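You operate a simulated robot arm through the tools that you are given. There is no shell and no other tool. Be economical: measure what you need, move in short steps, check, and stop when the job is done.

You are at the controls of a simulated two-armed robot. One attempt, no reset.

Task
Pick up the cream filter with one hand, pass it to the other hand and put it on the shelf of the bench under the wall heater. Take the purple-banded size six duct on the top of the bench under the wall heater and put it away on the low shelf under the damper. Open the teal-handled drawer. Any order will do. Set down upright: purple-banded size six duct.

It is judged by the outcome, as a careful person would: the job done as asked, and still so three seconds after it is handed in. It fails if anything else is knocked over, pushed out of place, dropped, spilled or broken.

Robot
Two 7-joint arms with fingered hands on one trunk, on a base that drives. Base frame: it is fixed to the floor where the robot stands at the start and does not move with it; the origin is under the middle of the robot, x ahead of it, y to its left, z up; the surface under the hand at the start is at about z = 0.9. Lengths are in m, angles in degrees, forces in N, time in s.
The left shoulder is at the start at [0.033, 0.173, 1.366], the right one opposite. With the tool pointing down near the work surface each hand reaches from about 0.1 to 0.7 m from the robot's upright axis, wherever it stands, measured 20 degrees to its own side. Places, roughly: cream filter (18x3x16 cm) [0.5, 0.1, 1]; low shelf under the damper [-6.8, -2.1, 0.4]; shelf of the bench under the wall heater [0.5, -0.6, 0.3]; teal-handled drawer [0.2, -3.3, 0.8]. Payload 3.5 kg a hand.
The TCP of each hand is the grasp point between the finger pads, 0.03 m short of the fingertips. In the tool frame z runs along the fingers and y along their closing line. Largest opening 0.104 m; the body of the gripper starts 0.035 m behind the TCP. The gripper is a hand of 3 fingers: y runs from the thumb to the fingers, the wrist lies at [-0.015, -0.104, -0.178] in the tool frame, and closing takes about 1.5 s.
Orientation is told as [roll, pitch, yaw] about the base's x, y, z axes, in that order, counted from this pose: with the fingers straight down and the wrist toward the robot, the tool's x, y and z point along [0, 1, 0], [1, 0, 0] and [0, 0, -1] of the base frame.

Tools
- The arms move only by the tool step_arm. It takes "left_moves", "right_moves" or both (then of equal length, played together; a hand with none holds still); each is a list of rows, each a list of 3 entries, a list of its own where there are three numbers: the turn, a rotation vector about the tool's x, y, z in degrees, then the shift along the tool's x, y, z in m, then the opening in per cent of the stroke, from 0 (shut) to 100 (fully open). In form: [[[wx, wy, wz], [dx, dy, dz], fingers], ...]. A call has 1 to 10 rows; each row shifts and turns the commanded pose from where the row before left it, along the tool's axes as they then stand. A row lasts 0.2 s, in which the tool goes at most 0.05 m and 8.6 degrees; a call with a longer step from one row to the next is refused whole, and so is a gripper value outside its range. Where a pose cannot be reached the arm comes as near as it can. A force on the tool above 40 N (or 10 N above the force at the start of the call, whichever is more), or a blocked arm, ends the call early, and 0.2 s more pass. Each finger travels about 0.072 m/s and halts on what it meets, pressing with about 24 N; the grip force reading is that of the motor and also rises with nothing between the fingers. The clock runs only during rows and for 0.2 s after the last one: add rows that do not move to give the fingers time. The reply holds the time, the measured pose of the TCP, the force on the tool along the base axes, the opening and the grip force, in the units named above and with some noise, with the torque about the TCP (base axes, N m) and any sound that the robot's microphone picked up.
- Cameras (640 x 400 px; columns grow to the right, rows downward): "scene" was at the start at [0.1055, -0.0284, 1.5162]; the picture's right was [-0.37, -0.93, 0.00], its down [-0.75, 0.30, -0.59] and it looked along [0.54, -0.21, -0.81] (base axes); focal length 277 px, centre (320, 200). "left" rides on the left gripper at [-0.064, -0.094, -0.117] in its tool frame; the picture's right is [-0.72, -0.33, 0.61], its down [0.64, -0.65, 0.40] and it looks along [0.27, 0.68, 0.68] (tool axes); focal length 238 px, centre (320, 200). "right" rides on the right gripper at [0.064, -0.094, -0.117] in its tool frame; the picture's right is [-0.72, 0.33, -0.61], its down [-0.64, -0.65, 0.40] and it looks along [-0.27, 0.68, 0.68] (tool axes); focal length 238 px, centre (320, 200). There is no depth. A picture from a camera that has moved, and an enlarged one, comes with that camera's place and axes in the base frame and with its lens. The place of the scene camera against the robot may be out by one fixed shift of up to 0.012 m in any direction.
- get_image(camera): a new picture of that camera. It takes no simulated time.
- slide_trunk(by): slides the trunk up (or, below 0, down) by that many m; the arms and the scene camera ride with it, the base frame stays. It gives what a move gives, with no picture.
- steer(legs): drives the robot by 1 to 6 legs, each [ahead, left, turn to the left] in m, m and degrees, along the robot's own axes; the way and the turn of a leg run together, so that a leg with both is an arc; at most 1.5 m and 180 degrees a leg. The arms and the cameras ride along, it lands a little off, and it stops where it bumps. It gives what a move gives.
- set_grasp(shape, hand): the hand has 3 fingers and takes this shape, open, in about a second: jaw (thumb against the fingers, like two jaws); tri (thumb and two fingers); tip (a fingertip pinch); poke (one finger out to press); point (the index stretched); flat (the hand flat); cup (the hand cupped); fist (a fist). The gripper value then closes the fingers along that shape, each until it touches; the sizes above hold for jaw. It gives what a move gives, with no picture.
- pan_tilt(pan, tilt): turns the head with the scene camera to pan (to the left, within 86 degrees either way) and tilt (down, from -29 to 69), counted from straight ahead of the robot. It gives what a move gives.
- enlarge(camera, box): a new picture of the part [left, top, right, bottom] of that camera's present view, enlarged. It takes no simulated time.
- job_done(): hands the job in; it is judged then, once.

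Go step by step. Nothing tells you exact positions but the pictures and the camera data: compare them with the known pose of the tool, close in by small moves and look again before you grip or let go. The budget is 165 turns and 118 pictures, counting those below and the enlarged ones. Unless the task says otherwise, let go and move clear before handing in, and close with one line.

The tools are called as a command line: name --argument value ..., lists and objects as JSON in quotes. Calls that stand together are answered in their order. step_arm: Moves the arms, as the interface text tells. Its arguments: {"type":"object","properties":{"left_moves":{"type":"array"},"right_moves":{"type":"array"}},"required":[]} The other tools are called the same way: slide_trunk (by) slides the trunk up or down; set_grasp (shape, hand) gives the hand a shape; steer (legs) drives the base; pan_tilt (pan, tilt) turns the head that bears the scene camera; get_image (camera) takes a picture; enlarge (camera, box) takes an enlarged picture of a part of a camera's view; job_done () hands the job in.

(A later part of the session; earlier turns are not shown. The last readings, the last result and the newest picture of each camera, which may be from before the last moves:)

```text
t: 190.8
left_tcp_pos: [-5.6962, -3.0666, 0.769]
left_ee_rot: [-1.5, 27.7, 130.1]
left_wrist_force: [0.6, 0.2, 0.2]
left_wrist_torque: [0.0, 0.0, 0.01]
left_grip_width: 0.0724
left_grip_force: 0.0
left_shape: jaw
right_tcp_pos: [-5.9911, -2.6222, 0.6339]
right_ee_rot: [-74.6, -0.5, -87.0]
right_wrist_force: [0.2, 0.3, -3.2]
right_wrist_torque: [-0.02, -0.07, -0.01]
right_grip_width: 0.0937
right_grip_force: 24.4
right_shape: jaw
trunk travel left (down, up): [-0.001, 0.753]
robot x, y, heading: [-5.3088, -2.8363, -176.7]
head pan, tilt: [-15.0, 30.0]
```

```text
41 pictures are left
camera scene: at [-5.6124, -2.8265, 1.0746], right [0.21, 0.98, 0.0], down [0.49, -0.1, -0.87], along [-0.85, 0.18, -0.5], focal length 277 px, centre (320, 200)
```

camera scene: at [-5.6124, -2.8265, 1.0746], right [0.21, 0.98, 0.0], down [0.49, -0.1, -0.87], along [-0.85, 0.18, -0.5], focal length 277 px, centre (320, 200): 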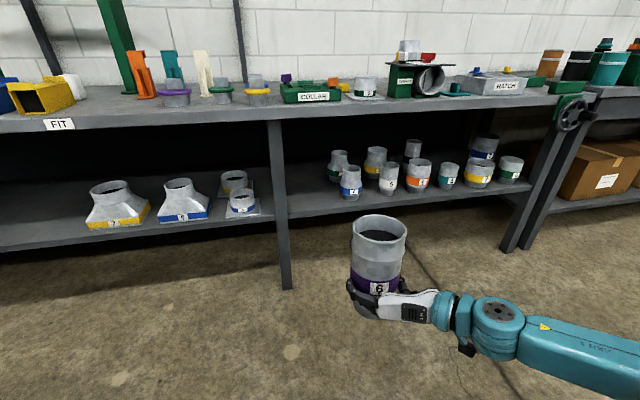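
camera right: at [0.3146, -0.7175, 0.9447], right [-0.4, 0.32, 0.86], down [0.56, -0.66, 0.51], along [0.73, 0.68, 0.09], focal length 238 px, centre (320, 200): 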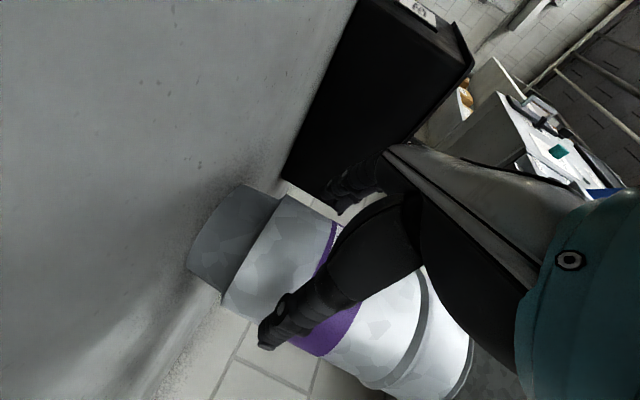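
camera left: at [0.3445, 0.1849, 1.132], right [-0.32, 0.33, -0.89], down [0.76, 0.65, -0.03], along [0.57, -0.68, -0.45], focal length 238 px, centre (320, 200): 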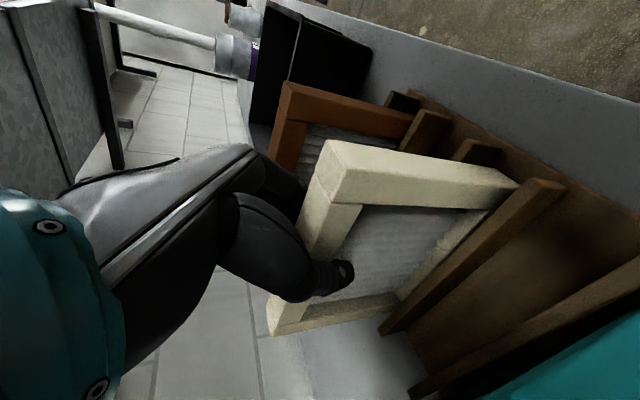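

steer --legs '[[0, 0.03, -3]]'

step_arm --right_moves '[[[0, 0, 0], [0.0386, 0, 0.0104], 0], [[0, 0, 0], [0.029, 0, 0.0078], 0], [[0, 0, 0], [0, 0, 0], 0]]'

steer --legs '[[0.42, 0, 0]]'

get_image --camera "scene"

```text
t: 191.7
left_tcp_pos: [-5.7063, -3.0768, 0.7695]
left_ee_rot: [-1.5, 27.7, 127.1]
left_wrist_force: [-0.2, -0.1, 0.2]
left_wrist_torque: [-0.03, -0.02, -0.02]
left_grip_width: 0.0728
left_grip_force: 0.0
left_shape: jaw
right_tcp_pos: [-5.9769, -2.6181, 0.6339]
right_ee_rot: [-74.6, -0.4, -90.2]
right_wrist_force: [0.5, -0.1, -4.5]
right_wrist_torque: [-0.04, -0.1, 0.01]
right_grip_width: 0.0937
right_grip_force: 24.0
right_shape: jaw
trunk travel left (down, up): [-0.001, 0.753]
robot x, y, heading: [-5.3073, -2.8622, 180.1]
head pan, tilt: [-15.0, 30.0]
```

```text
t: 192.4
left_tcp_pos: [-5.7054, -3.0761, 0.7686]
left_ee_rot: [-1.5, 27.6, 127.1]
left_wrist_force: [0.2, -0.6, 0.4]
left_wrist_torque: [-0.04, 0.0, -0.04]
left_grip_width: 0.0725
left_grip_force: 0.1
left_shape: jaw
right_tcp_pos: [-5.9739, -2.6204, 0.5626]
right_ee_rot: [-74.6, -0.4, -90.0]
right_wrist_force: [0.4, 0.0, -4.0]
right_wrist_torque: [-0.01, -0.08, -0.02]
right_grip_width: 0.0938
right_grip_force: 24.3
right_shape: jaw
trunk travel left (down, up): [-0.001, 0.753]
robot x, y, heading: [-5.3021, -2.8628, 180.0]
head pan, tilt: [-15.0, 30.0]
```

```text
t: 195.0
left_tcp_pos: [-6.1176, -3.0732, 0.7689]
left_ee_rot: [-1.5, 27.7, 127.0]
left_wrist_force: [-0.8, 0.6, 0.2]
left_wrist_torque: [-0.01, -0.02, -0.03]
left_grip_width: 0.0723
left_grip_force: 0.0
left_shape: jaw
right_tcp_pos: [-6.3845, -2.6165, 0.5621]
right_ee_rot: [-74.6, -0.4, -90.2]
right_wrist_force: [0.4, -0.2, -3.1]
right_wrist_torque: [0.0, -0.08, 0.02]
right_grip_width: 0.0936
right_grip_force: 23.8
right_shape: jaw
trunk travel left (down, up): [-0.001, 0.753]
robot x, y, heading: [-5.7136, -2.861, 179.6]
head pan, tilt: [-15.0, 30.0]
```

```text
40 pictures are left
camera scene: at [-6.0212, -2.8378, 1.0746], right [0.26, 0.96, 0.0], down [0.48, -0.13, -0.87], along [-0.84, 0.23, -0.5], focal length 277 px, centre (320, 200)
```

scene: 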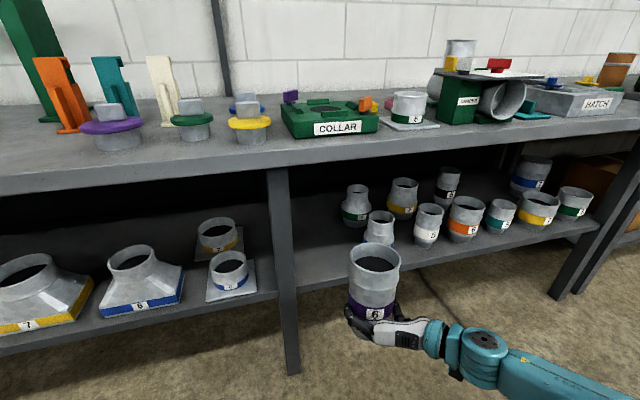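

steer --legs '[[0.2, 0, 0.4]]'

step_arm --right_moves '[[[0, 0, 0], [-0.0078, 0, 0.029], 0], [[0, 0, 0], [-0.0078, 0, 0.029], 0], [[0, 0, 0], [0, 0, 0], 0]]'

get_image --camera "scene"

get_image --camera "right"

```text
t: 196.6
left_tcp_pos: [-6.3191, -3.0725, 0.7693]
left_ee_rot: [-1.5, 27.7, 126.8]
left_wrist_force: [0.5, -0.8, 0.0]
left_wrist_torque: [0.0, 0.01, 0.0]
left_grip_width: 0.0724
left_grip_force: 0.1
left_shape: jaw
right_tcp_pos: [-6.585, -2.6153, 0.5629]
right_ee_rot: [-74.7, -0.4, -90.2]
right_wrist_force: [-0.2, 0.4, -2.8]
right_wrist_torque: [0.01, -0.09, -0.01]
right_grip_width: 0.0939
right_grip_force: 24.3
right_shape: jaw
trunk travel left (down, up): [-0.001, 0.753]
robot x, y, heading: [-5.9188, -2.8595, 179.7]
head pan, tilt: [-15.0, 30.0]
```

```text
t: 197.4
left_tcp_pos: [-6.3191, -3.0721, 0.7673]
left_ee_rot: [-1.5, 27.7, 126.9]
left_wrist_force: [0.5, 0.3, 1.0]
left_wrist_torque: [0.02, 0.02, -0.01]
left_grip_width: 0.0724
left_grip_force: 0.0
left_shape: jaw
right_tcp_pos: [-6.6447, -2.6136, 0.5631]
right_ee_rot: [-74.6, -0.4, -90.2]
right_wrist_force: [0.0, -0.1, -3.8]
right_wrist_torque: [0.0, -0.07, 0.01]
right_grip_width: 0.0936
right_grip_force: 23.8
right_shape: jaw
trunk travel left (down, up): [-0.001, 0.753]
robot x, y, heading: [-5.9197, -2.8598, 179.8]
head pan, tilt: [-15.0, 30.0]
```

```text
39 pictures are left
camera scene: at [-6.2224, -2.8369, 1.0746], right [0.26, 0.96, 0.0], down [0.48, -0.13, -0.87], along [-0.84, 0.23, -0.5], focal length 277 px, centre (320, 200)
```

scene: 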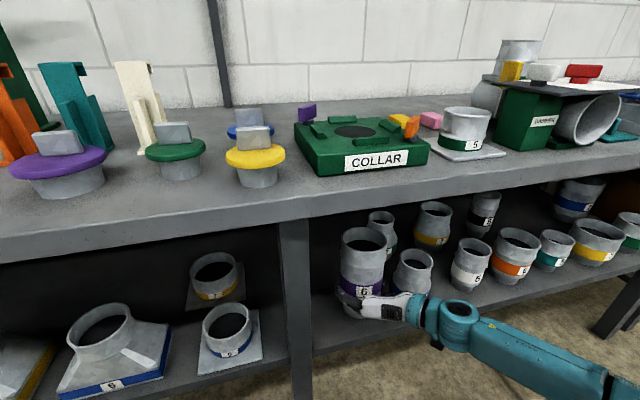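

```text
38 pictures are left
camera right: at [-6.5156, -2.5206, 0.5333], right [0.4, -0.32, 0.86], down [-0.56, 0.66, 0.51], along [-0.73, -0.68, 0.08], focal length 238 px, centre (320, 200)
```

right: 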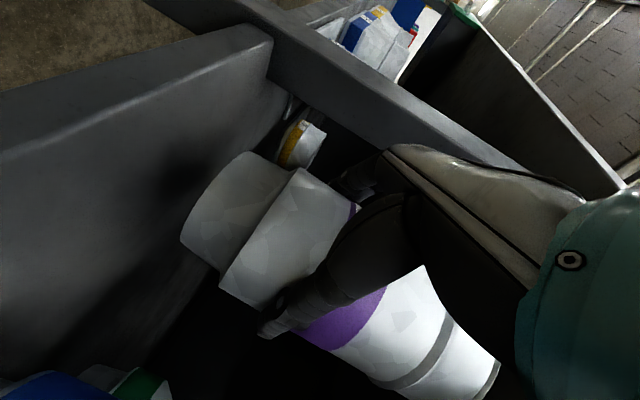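

step_arm --right_moves '[[[0, 0, 0], [-0.0065, 0.012, 0.0242], 0], [[0, 0, 0], [0.0193, 0, 0.0052], 0], [[0, 0, 0], [0.0145, 0, 0.0039], 0], [[0, 0, 0], [0, 0, 0], 0]]'

get_image --camera "right"

enlarge --camera "scene" --box '[270, 190, 470, 360]'

```text
t: 198.4
left_tcp_pos: [-6.3188, -3.0724, 0.7695]
left_ee_rot: [-1.5, 27.7, 127.0]
left_wrist_force: [0.4, 0.6, 0.1]
left_wrist_torque: [0.01, -0.02, 0.0]
left_grip_width: 0.0724
left_grip_force: 0.1
left_shape: jaw
right_tcp_pos: [-6.6713, -2.6272, 0.528]
right_ee_rot: [-74.6, -0.5, -90.2]
right_wrist_force: [-0.2, 0.4, -3.5]
right_wrist_torque: [0.03, -0.1, 0.01]
right_grip_width: 0.0935
right_grip_force: 24.0
right_shape: jaw
trunk travel left (down, up): [-0.001, 0.753]
robot x, y, heading: [-5.917, -2.8658, 179.7]
head pan, tilt: [-15.0, 30.0]
```

```text
37 pictures are left
camera right: at [-6.5413, -2.5332, 0.4973], right [0.4, -0.32, 0.86], down [-0.56, 0.66, 0.51], along [-0.73, -0.68, 0.08], focal length 238 px, centre (320, 200)
```

right: 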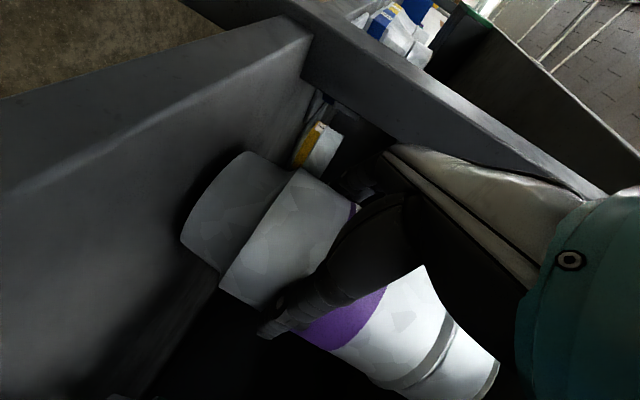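

```text
2.35 times, centred on (370, 275) of scene
camera zoom: at [-6.2224, -2.8369, 1.0746], right [0.26, 0.96, 0.0], down [0.48, -0.13, -0.87], along [-0.84, 0.23, -0.5], focal length 651 px, centre (202, 24)
```

zoom: 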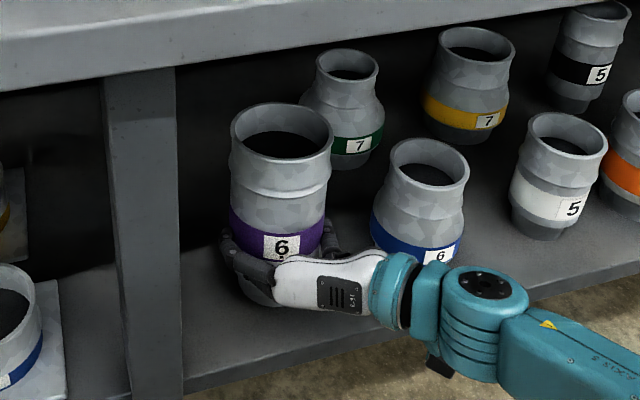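

step_arm --right_moves '[[[0, 0, 0], [0.0077, 0, 0.0021], 0], [[0, 0, 0], [0.0077, 0, 0.0021], 0], [[0, 0, 0], [0, 0, 0], 0]]'

get_image --camera "right"

```text
t: 199.2
left_tcp_pos: [-6.3187, -3.072, 0.7701]
left_ee_rot: [-1.5, 27.7, 126.9]
left_wrist_force: [-0.2, -0.6, -0.3]
left_wrist_torque: [-0.01, 0.0, -0.01]
left_grip_width: 0.0722
left_grip_force: 0.1
left_shape: jaw
right_tcp_pos: [-6.6705, -2.6285, 0.5138]
right_ee_rot: [-74.9, -0.4, -90.3]
right_wrist_force: [-0.3, 1.5, 12.2]
right_wrist_torque: [-0.31, 0.19, -0.02]
right_grip_width: 0.0938
right_grip_force: 23.6
right_shape: jaw
trunk travel left (down, up): [-0.001, 0.753]
robot x, y, heading: [-5.9171, -2.861, 179.7]
head pan, tilt: [-15.0, 30.0]
```

```text
35 pictures are left
camera right: at [-6.541, -2.5352, 0.4837], right [0.4, -0.32, 0.86], down [-0.55, 0.66, 0.51], along [-0.73, -0.68, 0.09], focal length 238 px, centre (320, 200)
```

right: 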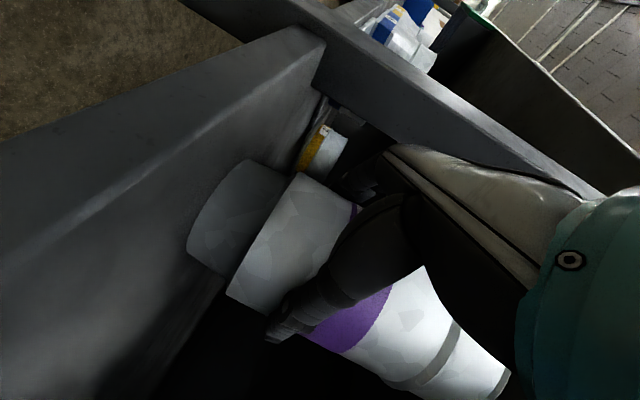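

step_arm --right_moves '[[[0, 0, 0], [-0.002, 0, -0.0005], 0], [[0, 0, 0], [0, 0, 0], 88], [[0, 0, 0], [0, 0, 0], 92], [[0, 0, 0], [0, 0, 0], 95], [[0, 0, 0], [0, 0, 0], 100], [[0, 0, 0], [0, 0, 0], 100], [[0, 0, 0], [0, 0, 0], 100]]'

get_image --camera "right"

enlarge --camera "scene" --box '[270, 190, 470, 360]'

```text
t: 200.8
left_tcp_pos: [-6.3194, -3.0741, 0.7685]
left_ee_rot: [-1.5, 27.8, 126.9]
left_wrist_force: [0.3, 0.3, -0.9]
left_wrist_torque: [-0.01, 0.01, 0.0]
left_grip_width: 0.0724
left_grip_force: 0.1
left_shape: jaw
right_tcp_pos: [-6.6709, -2.6286, 0.5137]
right_ee_rot: [-74.5, -0.4, -90.1]
right_wrist_force: [-0.6, 0.2, 0.5]
right_wrist_torque: [-0.01, 0.0, 0.01]
right_grip_width: 0.1036
right_grip_force: 0.1
right_shape: jaw
trunk travel left (down, up): [-0.001, 0.753]
robot x, y, heading: [-5.9168, -2.8558, 179.7]
head pan, tilt: [-15.0, 30.0]
```

```text
34 pictures are left
camera right: at [-6.5402, -2.5354, 0.483], right [0.4, -0.32, 0.86], down [-0.56, 0.66, 0.51], along [-0.73, -0.68, 0.08], focal length 238 px, centre (320, 200)
```

right: 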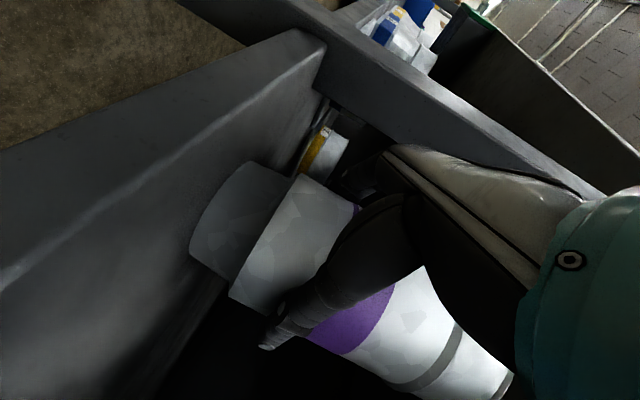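

```text
2.35 times, centred on (370, 275) of scene
camera zoom: at [-6.2221, -2.837, 1.0747], right [0.26, 0.96, 0.0], down [0.48, -0.13, -0.87], along [-0.84, 0.23, -0.5], focal length 651 px, centre (202, 24)
```

zoom: 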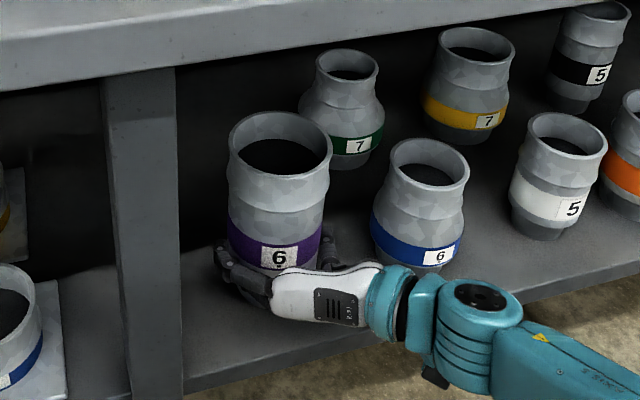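

step_arm --right_moves '[[[0, 0, 0], [0.0026, 0, -0.0097], 100], [[0, 0, 0], [0.0026, 0, -0.0097], 100], [[0, 0, 0], [0.0026, 0, -0.0097], 100], [[0, 0, 0], [0, 0, 0], 100]]'

enlarge --camera "scene" --box '[270, 190, 470, 360]'

```text
t: 201.8
left_tcp_pos: [-6.3198, -3.0732, 0.7683]
left_ee_rot: [-1.5, 27.7, 127.0]
left_wrist_force: [-0.1, 0.5, 0.8]
left_wrist_torque: [0.01, 0.0, 0.02]
left_grip_width: 0.0722
left_grip_force: 0.1
left_shape: jaw
right_tcp_pos: [-6.6402, -2.6273, 0.5133]
right_ee_rot: [-74.6, -0.5, -90.1]
right_wrist_force: [0.0, -0.1, -0.4]
right_wrist_torque: [-0.01, -0.01, 0.0]
right_grip_width: 0.1038
right_grip_force: 0.0
right_shape: jaw
trunk travel left (down, up): [-0.001, 0.753]
robot x, y, heading: [-5.9235, -2.8595, 179.6]
head pan, tilt: [-15.0, 30.0]
```

```text
2.35 times, centred on (370, 275) of scene
camera zoom: at [-6.2221, -2.837, 1.0747], right [0.26, 0.96, 0.0], down [0.48, -0.13, -0.87], along [-0.84, 0.23, -0.5], focal length 651 px, centre (202, 24)
```

zoom: 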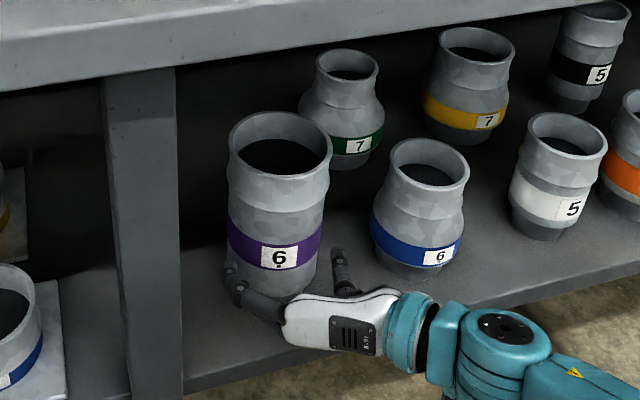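

steer --legs '[[-0.6, 0, 0]]'

slide_trunk --by 0.4

get_image --camera "scene"

```text
t: 205.3
left_tcp_pos: [-5.6965, -3.0768, 0.7694]
left_ee_rot: [-1.5, 27.7, 127.2]
left_wrist_force: [0.6, 0.6, -0.6]
left_wrist_torque: [0.0, 0.02, 0.01]
left_grip_width: 0.0726
left_grip_force: 0.1
left_shape: jaw
right_tcp_pos: [-6.0186, -2.6333, 0.5148]
right_ee_rot: [-74.6, -0.4, -89.7]
right_wrist_force: [0.6, 0.0, 0.0]
right_wrist_torque: [0.0, -0.01, -0.01]
right_grip_width: 0.1035
right_grip_force: 0.0
right_shape: jaw
trunk travel left (down, up): [-0.001, 0.753]
robot x, y, heading: [-5.296, -2.8625, -179.8]
head pan, tilt: [-15.0, 30.0]
```

```text
t: 209.1
left_tcp_pos: [-5.6951, -3.0764, 1.1686]
left_ee_rot: [-1.5, 27.9, 127.2]
left_wrist_force: [0.2, -0.8, 0.0]
left_wrist_torque: [0.0, 0.04, -0.01]
left_grip_width: 0.0728
left_grip_force: 0.1
left_shape: jaw
right_tcp_pos: [-6.0179, -2.6331, 1.0011]
right_ee_rot: [-81.9, -0.3, -89.8]
right_wrist_force: [0.3, -0.5, -0.2]
right_wrist_torque: [0.0, 0.03, -0.01]
right_grip_width: 0.1036
right_grip_force: 0.0
right_shape: jaw
trunk travel left (down, up): [-0.401, 0.353]
robot x, y, heading: [-5.2949, -2.8626, -179.8]
head pan, tilt: [-15.0, 30.0]
```

```text
31 pictures are left
camera scene: at [-5.4105, -2.8396, 1.4908], right [0.26, 0.97, 0.0], down [0.48, -0.13, -0.87], along [-0.84, 0.22, -0.5], focal length 277 px, centre (320, 200)
```

scene: 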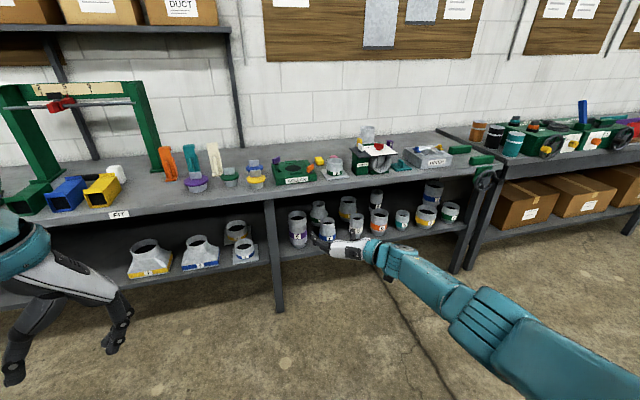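

steer --legs '[[0, 0, 120]]'

pan_tilt --pan 40 --tilt 15

get_image --camera "scene"

```text
t: 214.7
left_tcp_pos: [-4.8955, -3.0747, 1.1688]
left_ee_rot: [-1.6, 27.8, -109.2]
left_wrist_force: [0.3, 0.5, -0.5]
left_wrist_torque: [-0.01, -0.01, -0.01]
left_grip_width: 0.0725
left_grip_force: 0.1
left_shape: jaw
right_tcp_pos: [-5.0852, -3.5893, 1.0002]
right_ee_rot: [-82.0, -0.4, 33.8]
right_wrist_force: [-0.6, 0.1, 0.0]
right_wrist_torque: [0.03, 0.0, 0.01]
right_grip_width: 0.1037
right_grip_force: 0.0
right_shape: jaw
trunk travel left (down, up): [-0.401, 0.353]
robot x, y, heading: [-5.2973, -2.8635, -56.3]
head pan, tilt: [-15.0, 30.0]
```

```text
t: 215.9
left_tcp_pos: [-4.8947, -3.076, 1.1698]
left_ee_rot: [-1.5, 27.7, -109.2]
left_wrist_force: [1.1, -0.3, 0.3]
left_wrist_torque: [0.01, -0.01, 0.0]
left_grip_width: 0.0724
left_grip_force: 0.1
left_shape: jaw
right_tcp_pos: [-5.085, -3.5883, 1.0018]
right_ee_rot: [-81.9, -0.4, 33.9]
right_wrist_force: [0.2, 1.2, -0.1]
right_wrist_torque: [0.02, -0.01, -0.01]
right_grip_width: 0.1036
right_grip_force: 0.1
right_shape: jaw
trunk travel left (down, up): [-0.401, 0.353]
robot x, y, heading: [-5.2978, -2.8643, -56.4]
head pan, tilt: [40.0, 15.0]
```

```text
30 pictures are left
camera scene: at [-5.1736, -2.9212, 1.5151], right [-0.28, -0.96, 0.0], down [-0.25, 0.07, -0.97], along [0.93, -0.27, -0.26], focal length 277 px, centre (320, 200)
```

scene: 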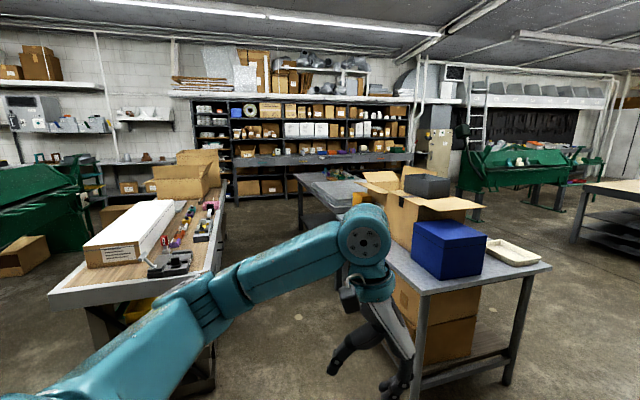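

steer --legs '[[0, 0, -34], [1.1, 0, 0]]'

pan_tilt --pan 45 --tilt 20

get_image --camera "scene"

```text
t: 223.1
left_tcp_pos: [-5.0472, -4.3372, 1.169]
left_ee_rot: [-1.5, 27.6, -141.3]
left_wrist_force: [-0.2, 0.3, -0.2]
left_wrist_torque: [0.03, -0.02, 0.0]
left_grip_width: 0.0723
left_grip_force: 0.1
left_shape: jaw
right_tcp_pos: [-5.4803, -4.6713, 0.9998]
right_ee_rot: [-82.0, -0.4, 1.8]
right_wrist_force: [0.3, -1.2, 0.4]
right_wrist_torque: [-0.04, -0.01, 0.01]
right_grip_width: 0.1037
right_grip_force: 0.0
right_shape: jaw
trunk travel left (down, up): [-0.401, 0.353]
robot x, y, heading: [-5.2677, -3.9453, -88.2]
head pan, tilt: [40.0, 15.0]
```

```text
t: 223.7
left_tcp_pos: [-5.046, -4.3384, 1.1694]
left_ee_rot: [-1.5, 27.6, -141.3]
left_wrist_force: [-0.2, 0.1, 0.6]
left_wrist_torque: [0.04, 0.03, -0.01]
left_grip_width: 0.0726
left_grip_force: 0.1
left_shape: jaw
right_tcp_pos: [-5.4806, -4.6707, 1.0012]
right_ee_rot: [-82.1, -0.3, 1.7]
right_wrist_force: [-0.5, -0.3, -0.5]
right_wrist_torque: [0.01, 0.01, 0.0]
right_grip_width: 0.1036
right_grip_force: 0.0
right_shape: jaw
trunk travel left (down, up): [-0.401, 0.353]
robot x, y, heading: [-5.2752, -3.9448, -88.4]
head pan, tilt: [45.0, 20.0]
```

```text
29 pictures are left
camera scene: at [-5.1928, -4.0477, 1.507], right [-0.69, -0.73, 0.0], down [-0.25, 0.23, -0.94], along [0.68, -0.65, -0.34], focal length 277 px, centre (320, 200)
```

scene: 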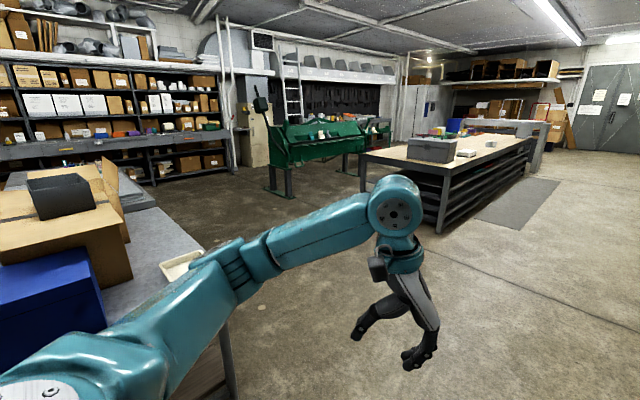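

steer --legs '[[1.45, 0, 0], [0, 0, 88], [1.4, 0, 0], [1.4, 0, 0], [0.9, 0, 0]]'

pan_tilt --pan 45 --tilt 22

get_image --camera "scene"

```text
t: 252.3
left_tcp_pos: [-1.0933, -5.2265, 1.1698]
left_ee_rot: [-1.5, 27.7, -53.0]
left_wrist_force: [0.2, 0.2, -0.9]
left_wrist_torque: [0.01, 0.01, -0.01]
left_grip_width: 0.0724
left_grip_force: 0.0
left_shape: jaw
right_tcp_pos: [-0.7724, -5.6707, 1.0005]
right_ee_rot: [-81.8, -0.5, 89.9]
right_wrist_force: [0.4, -0.9, 0.0]
right_wrist_torque: [0.03, 0.01, 0.0]
right_grip_width: 0.104
right_grip_force: 0.1
right_shape: jaw
trunk travel left (down, up): [-0.401, 0.353]
robot x, y, heading: [-1.4945, -5.4393, -0.0]
head pan, tilt: [45.0, 20.0]
```

```text
t: 252.9
left_tcp_pos: [-1.0939, -5.2261, 1.1689]
left_ee_rot: [-1.4, 27.7, -53.0]
left_wrist_force: [0.0, 0.2, 0.5]
left_wrist_torque: [-0.04, -0.01, -0.01]
left_grip_width: 0.0723
left_grip_force: 0.1
left_shape: jaw
right_tcp_pos: [-0.7734, -5.6707, 1.0017]
right_ee_rot: [-82.1, -0.3, 90.0]
right_wrist_force: [-0.5, 0.4, 0.6]
right_wrist_torque: [0.0, -0.01, 0.04]
right_grip_width: 0.1036
right_grip_force: 0.0
right_shape: jaw
trunk travel left (down, up): [-0.401, 0.353]
robot x, y, heading: [-1.4938, -5.4427, -0.2]
head pan, tilt: [45.0, 22.0]
```

```text
28 pictures are left
camera scene: at [-1.3797, -5.377, 1.5037], right [0.71, -0.71, 0.0], down [-0.27, -0.26, -0.93], along [0.66, 0.65, -0.37], focal length 277 px, centre (320, 200)
```

scene: 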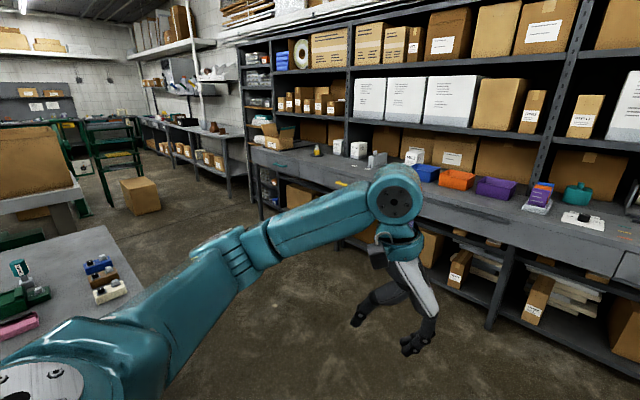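

steer --legs '[[0.7, 0, 0], [0, 1.0, 0]]'

pan_tilt --pan 30 --tilt 30

get_image --camera "scene"

```text
t: 261.6
left_tcp_pos: [-0.4081, -4.2072, 1.1681]
left_ee_rot: [-1.5, 27.7, -52.5]
left_wrist_force: [-0.5, 0.0, -0.4]
left_wrist_torque: [-0.01, 0.0, 0.0]
left_grip_width: 0.0727
left_grip_force: 0.1
left_shape: jaw
right_tcp_pos: [-0.083, -4.6469, 0.9998]
right_ee_rot: [-82.0, -0.5, 90.6]
right_wrist_force: [0.5, -0.7, 0.2]
right_wrist_torque: [0.0, 0.01, 0.03]
right_grip_width: 0.1036
right_grip_force: 0.0
right_shape: jaw
trunk travel left (down, up): [-0.401, 0.353]
robot x, y, heading: [-0.8073, -4.424, 0.2]
head pan, tilt: [45.0, 22.0]
```

```text
t: 262.4
left_tcp_pos: [-0.408, -4.2085, 1.169]
left_ee_rot: [-1.5, 27.8, -52.5]
left_wrist_force: [0.2, 0.2, 0.0]
left_wrist_torque: [-0.01, -0.02, -0.02]
left_grip_width: 0.0723
left_grip_force: 0.0
left_shape: jaw
right_tcp_pos: [-0.0831, -4.6486, 0.9996]
right_ee_rot: [-82.0, -0.4, 90.6]
right_wrist_force: [-0.4, -0.1, -0.1]
right_wrist_torque: [0.02, -0.01, 0.0]
right_grip_width: 0.1032
right_grip_force: 0.0
right_shape: jaw
trunk travel left (down, up): [-0.401, 0.353]
robot x, y, heading: [-0.8056, -4.4222, 0.6]
head pan, tilt: [30.0, 30.0]
```

```text
27 pictures are left
camera scene: at [-0.6789, -4.381, 1.4909], right [0.51, -0.86, 0.0], down [-0.43, -0.25, -0.87], along [0.75, 0.44, -0.5], focal length 277 px, centre (320, 200)
```

scene: 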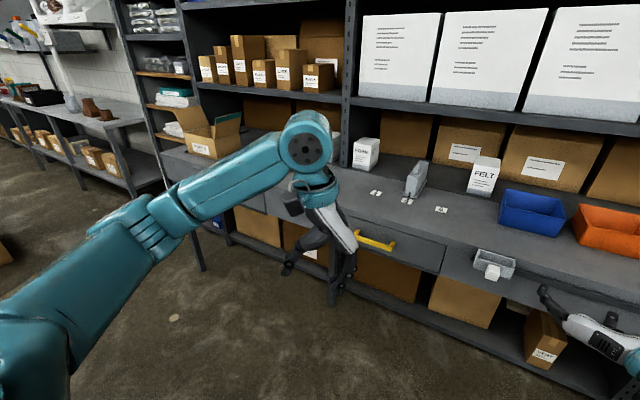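

steer --legs '[[0, 0.85, -0.5]]'

pan_tilt --pan 0 --tilt 35

get_image --camera "scene"

```text
t: 266.9
left_tcp_pos: [-0.415, -3.3496, 1.1689]
left_ee_rot: [-1.6, 27.8, -52.3]
left_wrist_force: [-0.1, 0.1, -0.2]
left_wrist_torque: [0.01, -0.03, 0.01]
left_grip_width: 0.0725
left_grip_force: 0.1
left_shape: jaw
right_tcp_pos: [-0.0901, -3.7898, 1.0004]
right_ee_rot: [-82.0, -0.4, 90.5]
right_wrist_force: [0.7, 0.1, 0.8]
right_wrist_torque: [0.0, 0.02, -0.02]
right_grip_width: 0.1035
right_grip_force: 0.1
right_shape: jaw
trunk travel left (down, up): [-0.401, 0.353]
robot x, y, heading: [-0.8119, -3.5669, 0.3]
head pan, tilt: [30.0, 30.0]
```

```text
t: 267.9
left_tcp_pos: [-0.4145, -3.3493, 1.1675]
left_ee_rot: [-1.4, 27.7, -52.4]
left_wrist_force: [-0.1, 0.1, 1.0]
left_wrist_torque: [0.02, 0.0, 0.02]
left_grip_width: 0.0725
left_grip_force: 0.0
left_shape: jaw
right_tcp_pos: [-0.0888, -3.79, 1.0006]
right_ee_rot: [-82.0, -0.4, 90.5]
right_wrist_force: [-0.7, 1.0, -0.1]
right_wrist_torque: [-0.02, 0.01, 0.0]
right_grip_width: 0.1036
right_grip_force: 0.1
right_shape: jaw
trunk travel left (down, up): [-0.401, 0.353]
robot x, y, heading: [-0.8116, -3.5632, 0.2]
head pan, tilt: [0.0, 35.0]
```

```text
26 pictures are left
camera scene: at [-0.6756, -3.5687, 1.4831], right [0.01, -1.0, 0.0], down [-0.57, -0.01, -0.82], along [0.82, 0.01, -0.57], focal length 277 px, centre (320, 200)
```

scene: 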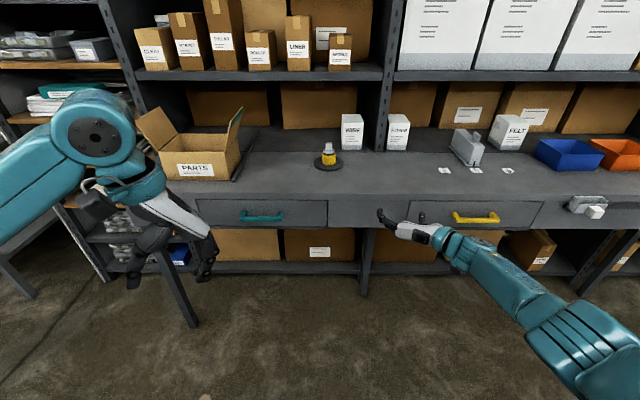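

The teal bar handle is at about [0.19, -3.336, 0.80]. I'll roll the right hand so it closes vertically on the bar.

step_arm --right_moves '[[[0, 0, 8.5], [0, 0, 0], 60], [[0, 0, 8.5], [0, 0, 0], 60], [[0, 0, 8.5], [0, 0, 0], 60], [[0, 0, 8.5], [0, 0, 0], 60], [[0, 0, 8.5], [0, 0, 0], 60], [[0, 0, 8.5], [0, 0, 0], 60], [[0, 0, 8.5], [0, 0, 0], 60], [[0, 0, 8.5], [0, 0, 0], 60], [[0, 0, 8.5], [0, 0, 0], 60], [[0, 0, 8.5], [0, 0, 0], 60]]'

steer --legs '[[0, 0.44, 0]]'

get_image --camera "scene"

```text
t: 270.1
left_tcp_pos: [-0.4155, -3.3503, 1.1689]
left_ee_rot: [-1.5, 27.7, -52.3]
left_wrist_force: [0.1, -0.8, 0.3]
left_wrist_torque: [-0.02, -0.02, -0.02]
left_grip_width: 0.0724
left_grip_force: 0.1
left_shape: jaw
right_tcp_pos: [-0.1213, -3.7805, 1.0201]
right_ee_rot: [-29.0, -80.8, 29.8]
right_wrist_force: [-0.1, -0.2, 0.1]
right_wrist_torque: [-0.01, -0.03, -0.02]
right_grip_width: 0.063
right_grip_force: 0.0
right_shape: jaw
right hand out of reach, approached as far as the arm can: row 2, 3, 4, 5, 6, 7, 8, 9
trunk travel left (down, up): [-0.401, 0.353]
robot x, y, heading: [-0.8127, -3.5693, 0.3]
head pan, tilt: [0.0, 35.0]
```

```text
t: 272.7
left_tcp_pos: [-0.4233, -2.9277, 1.169]
left_ee_rot: [-1.6, 27.8, -51.6]
left_wrist_force: [-0.6, 1.3, -0.4]
left_wrist_torque: [0.02, -0.01, 0.0]
left_grip_width: 0.0724
left_grip_force: 0.1
left_shape: jaw
right_tcp_pos: [-0.124, -3.3528, 1.0213]
right_ee_rot: [-29.7, -80.7, 31.4]
right_wrist_force: [-0.1, 0.9, -0.1]
right_wrist_torque: [0.02, 0.01, -0.01]
right_grip_width: 0.063
right_grip_force: 0.0
right_shape: jaw
trunk travel left (down, up): [-0.401, 0.353]
robot x, y, heading: [-0.8185, -3.1503, 1.2]
head pan, tilt: [0.0, 35.0]
```

```text
25 pictures are left
camera scene: at [-0.682, -3.1482, 1.4831], right [0.02, -1.0, 0.0], down [-0.57, -0.01, -0.82], along [0.82, 0.02, -0.57], focal length 277 px, centre (320, 200)
```

scene: 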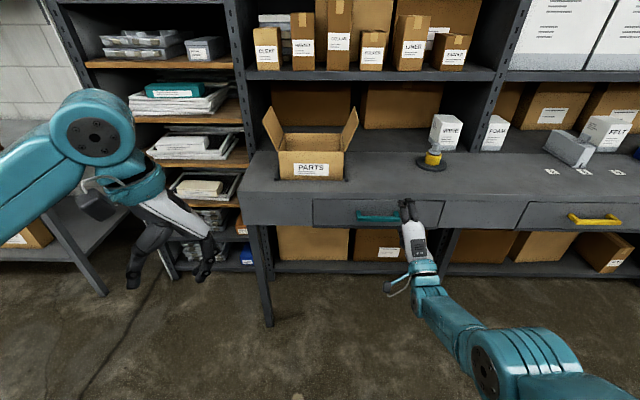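

step_arm --right_moves '[[[0, 0, 0], [0.0035, -0.0434, 0.0062], 60], [[0, 0, 0], [0.0035, -0.0434, 0.0062], 60], [[0, 0, 0], [0.0035, -0.0434, 0.0062], 60], [[0, 0, 0], [0.0035, -0.0434, 0.0062], 60], [[0, 0, 0], [0.0035, -0.0434, 0.0062], 60], [[0, 0, 0], [0, 0, 0], 60]]'

get_image --camera "right"

enlarge --camera "scene" --box '[300, 150, 480, 290]'

```text
t: 274.1
left_tcp_pos: [-0.4237, -2.9265, 1.1704]
left_ee_rot: [-1.3, 27.6, -51.7]
left_wrist_force: [0.3, -0.1, -0.7]
left_wrist_torque: [0.02, 0.0, 0.0]
left_grip_width: 0.0725
left_grip_force: 0.0
left_shape: jaw
right_tcp_pos: [-0.2232, -3.349, 0.9258]
right_ee_rot: [-29.8, -80.8, 31.5]
right_wrist_force: [0.7, -1.0, 0.2]
right_wrist_torque: [0.02, 0.02, -0.03]
right_grip_width: 0.0629
right_grip_force: 0.1
right_shape: jaw
right hand out of reach, approached as far as the arm can: row 1, 2, 3, 4, 5
trunk travel left (down, up): [-0.401, 0.353]
robot x, y, heading: [-0.8216, -3.1459, 1.5]
head pan, tilt: [0.0, 35.0]
```

```text
24 pictures are left
camera right: at [-0.3539, -3.2958, 0.8449], right [-0.54, -0.7, 0.46], down [0.33, -0.68, -0.65], along [0.77, -0.19, 0.6], focal length 238 px, centre (320, 200)
```

right: 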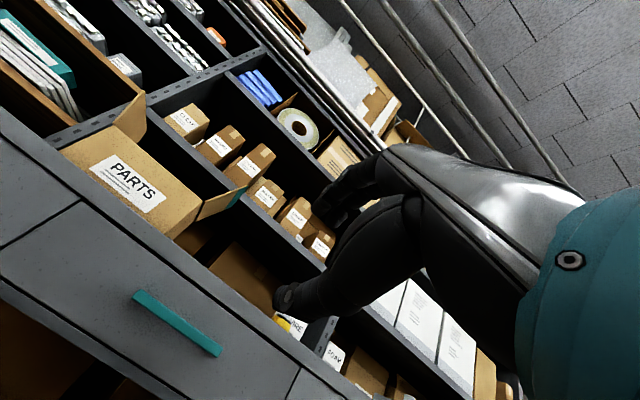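

```text
2.86 times, centred on (390, 220) of scene
camera zoom: at [-0.6819, -3.1488, 1.4831], right [0.02, -1.0, 0.0], down [-0.57, -0.01, -0.82], along [0.82, 0.02, -0.57], focal length 791 px, centre (120, 143)
```

zoom: 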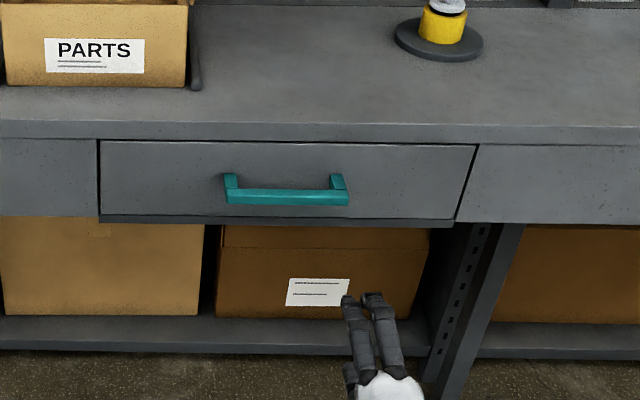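

slide_trunk --by -0.085

steer --legs '[[0.2, 0, -1.3]]'

get_image --camera "right"

enlarge --camera "scene" --box '[280, 180, 480, 330]'

```text
t: 275.3
left_tcp_pos: [-0.4243, -2.9268, 1.0852]
left_ee_rot: [-1.5, 27.8, -51.6]
left_wrist_force: [0.3, 0.6, 0.4]
left_wrist_torque: [0.02, 0.02, 0.01]
left_grip_width: 0.0726
left_grip_force: 0.0
left_shape: jaw
right_tcp_pos: [-0.2227, -3.3485, 0.8172]
right_ee_rot: [-23.8, -78.7, 25.7]
right_wrist_force: [0.3, 0.1, 0.5]
right_wrist_torque: [-0.01, -0.01, 0.0]
right_grip_width: 0.0629
right_grip_force: 0.1
right_shape: jaw
trunk travel left (down, up): [-0.316, 0.438]
robot x, y, heading: [-0.8229, -3.1495, 1.3]
head pan, tilt: [0.0, 35.0]
```

```text
t: 276.9
left_tcp_pos: [-0.2189, -2.935, 1.0832]
left_ee_rot: [-1.5, 27.7, -53.1]
left_wrist_force: [0.3, 0.6, 0.0]
left_wrist_torque: [0.0, 0.03, 0.0]
left_grip_width: 0.0723
left_grip_force: 0.1
left_shape: jaw
right_tcp_pos: [-0.0287, -3.3595, 0.815]
right_ee_rot: [-23.6, -78.7, 24.2]
right_wrist_force: [0.1, 1.4, 0.5]
right_wrist_torque: [0.0, -0.02, -0.01]
right_grip_width: 0.0628
right_grip_force: 0.0
right_shape: jaw
trunk travel left (down, up): [-0.316, 0.438]
robot x, y, heading: [-0.6224, -3.1455, 0.1]
head pan, tilt: [0.0, 35.0]
```

```text
22 pictures are left
camera right: at [-0.1612, -3.3039, 0.7401], right [-0.53, -0.69, 0.49], down [0.29, -0.69, -0.66], along [0.79, -0.21, 0.57], focal length 238 px, centre (320, 200)
```

right: 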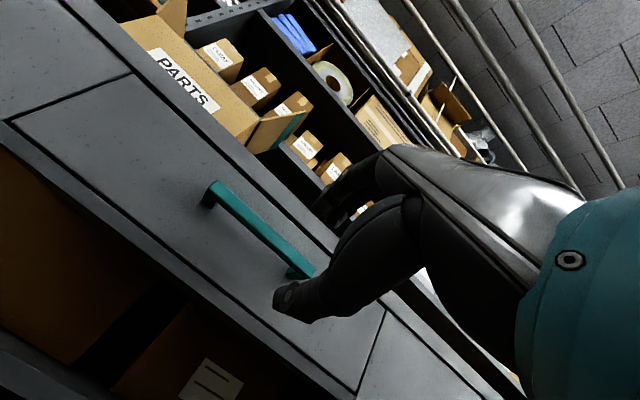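

```text
2.67 times, centred on (380, 255) of scene
camera zoom: at [-0.4576, -3.15, 1.397], right [0.0, -1.0, 0.0], down [-0.57, 0.0, -0.82], along [0.82, 0.0, -0.57], focal length 738 px, centre (160, 53)
```

zoom: 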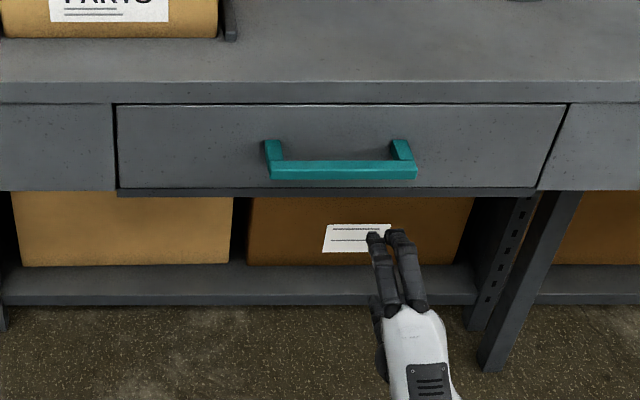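

step_arm --right_moves '[[[0, 0, 0], [0.0145, 0.0338, -0.006], 60], [[0, 0, 0], [0, 0, 0], 60]]'

steer --legs '[[0.07, 0, 0]]'

get_image --camera "right"

enlarge --camera "scene" --box '[300, 200, 480, 340]'

```text
t: 277.5
left_tcp_pos: [-0.2209, -2.9341, 1.0851]
left_ee_rot: [-1.4, 27.7, -53.1]
left_wrist_force: [-0.6, 0.3, -0.1]
left_wrist_torque: [-0.01, -0.02, 0.0]
left_grip_width: 0.0726
left_grip_force: 0.1
left_shape: jaw
right_tcp_pos: [-0.0129, -3.3411, 0.8281]
right_ee_rot: [-23.8, -78.8, 24.4]
right_wrist_force: [0.2, -0.5, 0.0]
right_wrist_torque: [-0.06, -0.01, 0.02]
right_grip_width: 0.0628
right_grip_force: 0.0
right_shape: jaw
right hand out of reach, approached as far as the arm can: row 1
trunk travel left (down, up): [-0.316, 0.438]
robot x, y, heading: [-0.6193, -3.1485, -0.4]
head pan, tilt: [0.0, 35.0]
```

```text
t: 278.5
left_tcp_pos: [-0.1535, -2.9355, 1.0834]
left_ee_rot: [-1.5, 27.6, -53.1]
left_wrist_force: [0.7, 0.4, -1.1]
left_wrist_torque: [0.0, -0.04, 0.02]
left_grip_width: 0.0726
left_grip_force: 0.0
left_shape: jaw
right_tcp_pos: [0.0531, -3.3419, 0.828]
right_ee_rot: [-23.7, -78.8, 24.2]
right_wrist_force: [1.0, 0.3, 1.0]
right_wrist_torque: [0.02, 0.02, 0.01]
right_grip_width: 0.0629
right_grip_force: 0.0
right_shape: jaw
trunk travel left (down, up): [-0.316, 0.438]
robot x, y, heading: [-0.5589, -3.1483, -0.2]
head pan, tilt: [0.0, 35.0]
```

```text
20 pictures are left
camera right: at [-0.0788, -3.2855, 0.7527], right [-0.53, -0.69, 0.49], down [0.29, -0.69, -0.66], along [0.79, -0.21, 0.57], focal length 238 px, centre (320, 200)
```

right: 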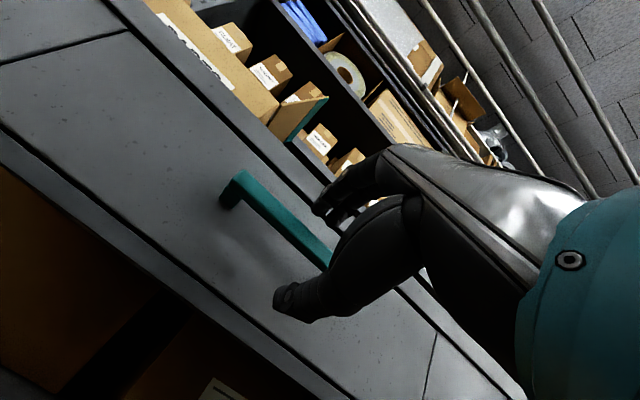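

```text
2.86 times, centred on (390, 270) of scene
camera zoom: at [-0.3912, -3.1503, 1.397], right [0.0, -1.0, 0.0], down [-0.57, 0.0, -0.82], along [0.82, 0.0, -0.57], focal length 791 px, centre (120, 0)
```

zoom: 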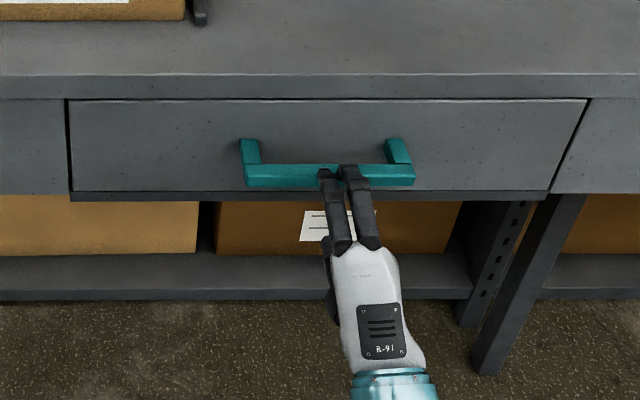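

slide_trunk --by 0.025

enlarge --camera "right" --box '[200, 130, 400, 340]'

```text
t: 279.2
left_tcp_pos: [-0.154, -2.9356, 1.1087]
left_ee_rot: [-1.5, 27.7, -53.1]
left_wrist_force: [0.1, 0.2, 0.0]
left_wrist_torque: [0.04, 0.01, 0.0]
left_grip_width: 0.0725
left_grip_force: 0.0
left_shape: jaw
right_tcp_pos: [0.053, -3.3417, 0.8559]
right_ee_rot: [-23.6, -78.7, 24.1]
right_wrist_force: [0.0, -0.1, 0.1]
right_wrist_torque: [0.0, 0.01, -0.01]
right_grip_width: 0.0628
right_grip_force: 0.0
right_shape: jaw
trunk travel left (down, up): [-0.341, 0.413]
robot x, y, heading: [-0.5551, -3.1466, -0.2]
head pan, tilt: [0.0, 35.0]
```

```text
1.90 times, centred on (300, 235) of right
camera zoom: at [-0.0802, -3.2856, 0.7801], right [-0.53, -0.69, 0.49], down [0.29, -0.69, -0.66], along [0.79, -0.21, 0.57], focal length 454 px, centre (358, 133)
```

zoom: 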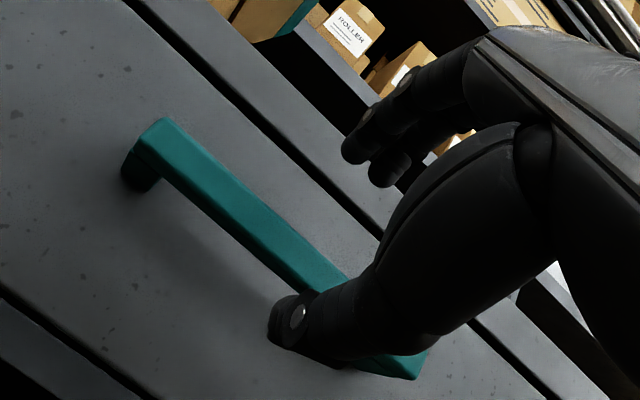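

steer --legs '[[0.05, 0, 0]]'

enlarge --camera "right" --box '[200, 130, 400, 340]'

enlarge --camera "scene" --box '[320, 230, 460, 340]'

```text
t: 280.1
left_tcp_pos: [-0.1051, -2.9341, 1.1086]
left_ee_rot: [-1.5, 27.7, -53.0]
left_wrist_force: [-0.2, 0.5, 0.1]
left_wrist_torque: [0.02, 0.05, 0.05]
left_grip_width: 0.0726
left_grip_force: 0.0
left_shape: jaw
right_tcp_pos: [0.102, -3.3419, 0.856]
right_ee_rot: [-23.7, -78.8, 24.0]
right_wrist_force: [-0.4, -0.3, 0.1]
right_wrist_torque: [-0.02, -0.02, -0.01]
right_grip_width: 0.0627
right_grip_force: 0.0
right_shape: jaw
trunk travel left (down, up): [-0.341, 0.413]
robot x, y, heading: [-0.5046, -3.1495, -0.2]
head pan, tilt: [0.0, 35.0]
```

```text
1.90 times, centred on (300, 235) of right
camera zoom: at [-0.0301, -3.2851, 0.7801], right [-0.53, -0.69, 0.49], down [0.29, -0.69, -0.66], along [0.79, -0.21, 0.57], focal length 454 px, centre (358, 133)
```

zoom: 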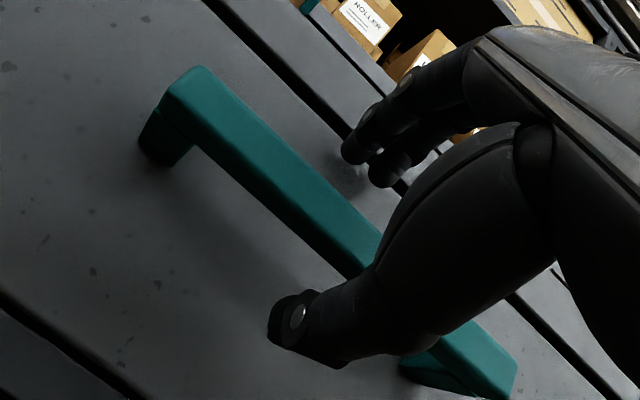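

```text
3.64 times, centred on (390, 285) of scene
camera zoom: at [-0.3502, -3.1502, 1.4223], right [0.0, -1.0, 0.0], down [-0.57, 0.0, -0.82], along [0.82, 0.0, -0.57], focal length 1007 px, centre (66, -109)
```

zoom: 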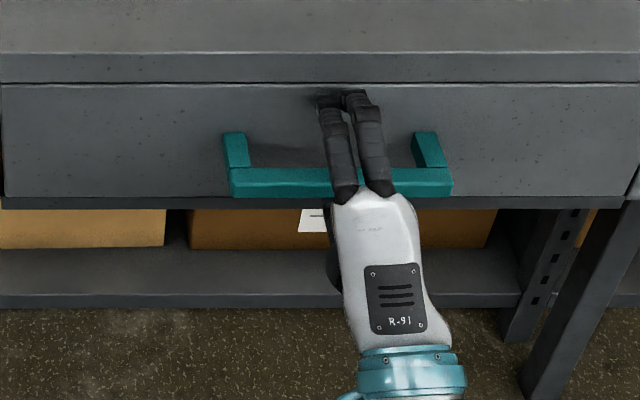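

Thumb and fingers straddle the bar. Closing the hand, then I'll pull by driving back.

step_arm --right_moves '[[[0, 0, 0], [0, 0, 0], 40], [[0, 0, 0], [0, 0, 0], 20], [[0, 0, 0], [0, 0, 0], 0], [[0, 0, 0], [0, 0, 0], 0], [[0, 0, 0], [0, 0, 0], 0], [[0, 0, 0], [0, 0, 0], 0], [[0, 0, 0], [0, 0, 0], 0]]'

steer --legs '[[-0.12, 0, 0]]'

get_image --camera "scene"

```text
t: 281.7
left_tcp_pos: [-0.104, -2.9345, 1.1088]
left_ee_rot: [-1.6, 27.9, -52.9]
left_wrist_force: [-0.1, 0.2, 0.0]
left_wrist_torque: [0.01, -0.01, 0.01]
left_grip_width: 0.0721
left_grip_force: 0.1
left_shape: jaw
right_tcp_pos: [0.102, -3.3415, 0.8532]
right_ee_rot: [-23.3, -78.4, 23.6]
right_wrist_force: [-1.7, -0.3, -17.4]
right_wrist_torque: [0.02, 0.2, -0.03]
right_grip_width: 0.0124
right_grip_force: 24.6
right_shape: jaw
trunk travel left (down, up): [-0.341, 0.413]
robot x, y, heading: [-0.5036, -3.1481, -0.2]
head pan, tilt: [0.0, 35.0]
```

```text
t: 282.9
left_tcp_pos: [-0.2251, -2.9337, 1.1098]
left_ee_rot: [-1.5, 27.8, -53.1]
left_wrist_force: [0.0, 0.4, 0.0]
left_wrist_torque: [0.0, -0.02, 0.01]
left_grip_width: 0.0725
left_grip_force: 0.1
left_shape: jaw
right_tcp_pos: [-0.0192, -3.3413, 0.8551]
right_ee_rot: [-23.1, -78.5, 23.6]
right_wrist_force: [0.3, 0.5, -19.6]
right_wrist_torque: [0.06, 0.2, -0.01]
right_grip_width: 0.0127
right_grip_force: 23.7
right_shape: jaw
trunk travel left (down, up): [-0.341, 0.413]
robot x, y, heading: [-0.6272, -3.1451, -0.3]
head pan, tilt: [0.0, 35.0]
```

```text
15 pictures are left
camera scene: at [-0.4712, -3.1507, 1.4223], right [0.0, -1.0, 0.0], down [-0.57, 0.0, -0.82], along [0.82, 0.0, -0.57], focal length 277 px, centre (320, 200)
```

scene: 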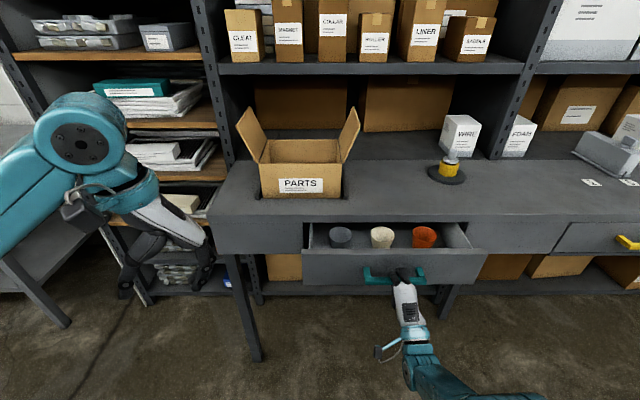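

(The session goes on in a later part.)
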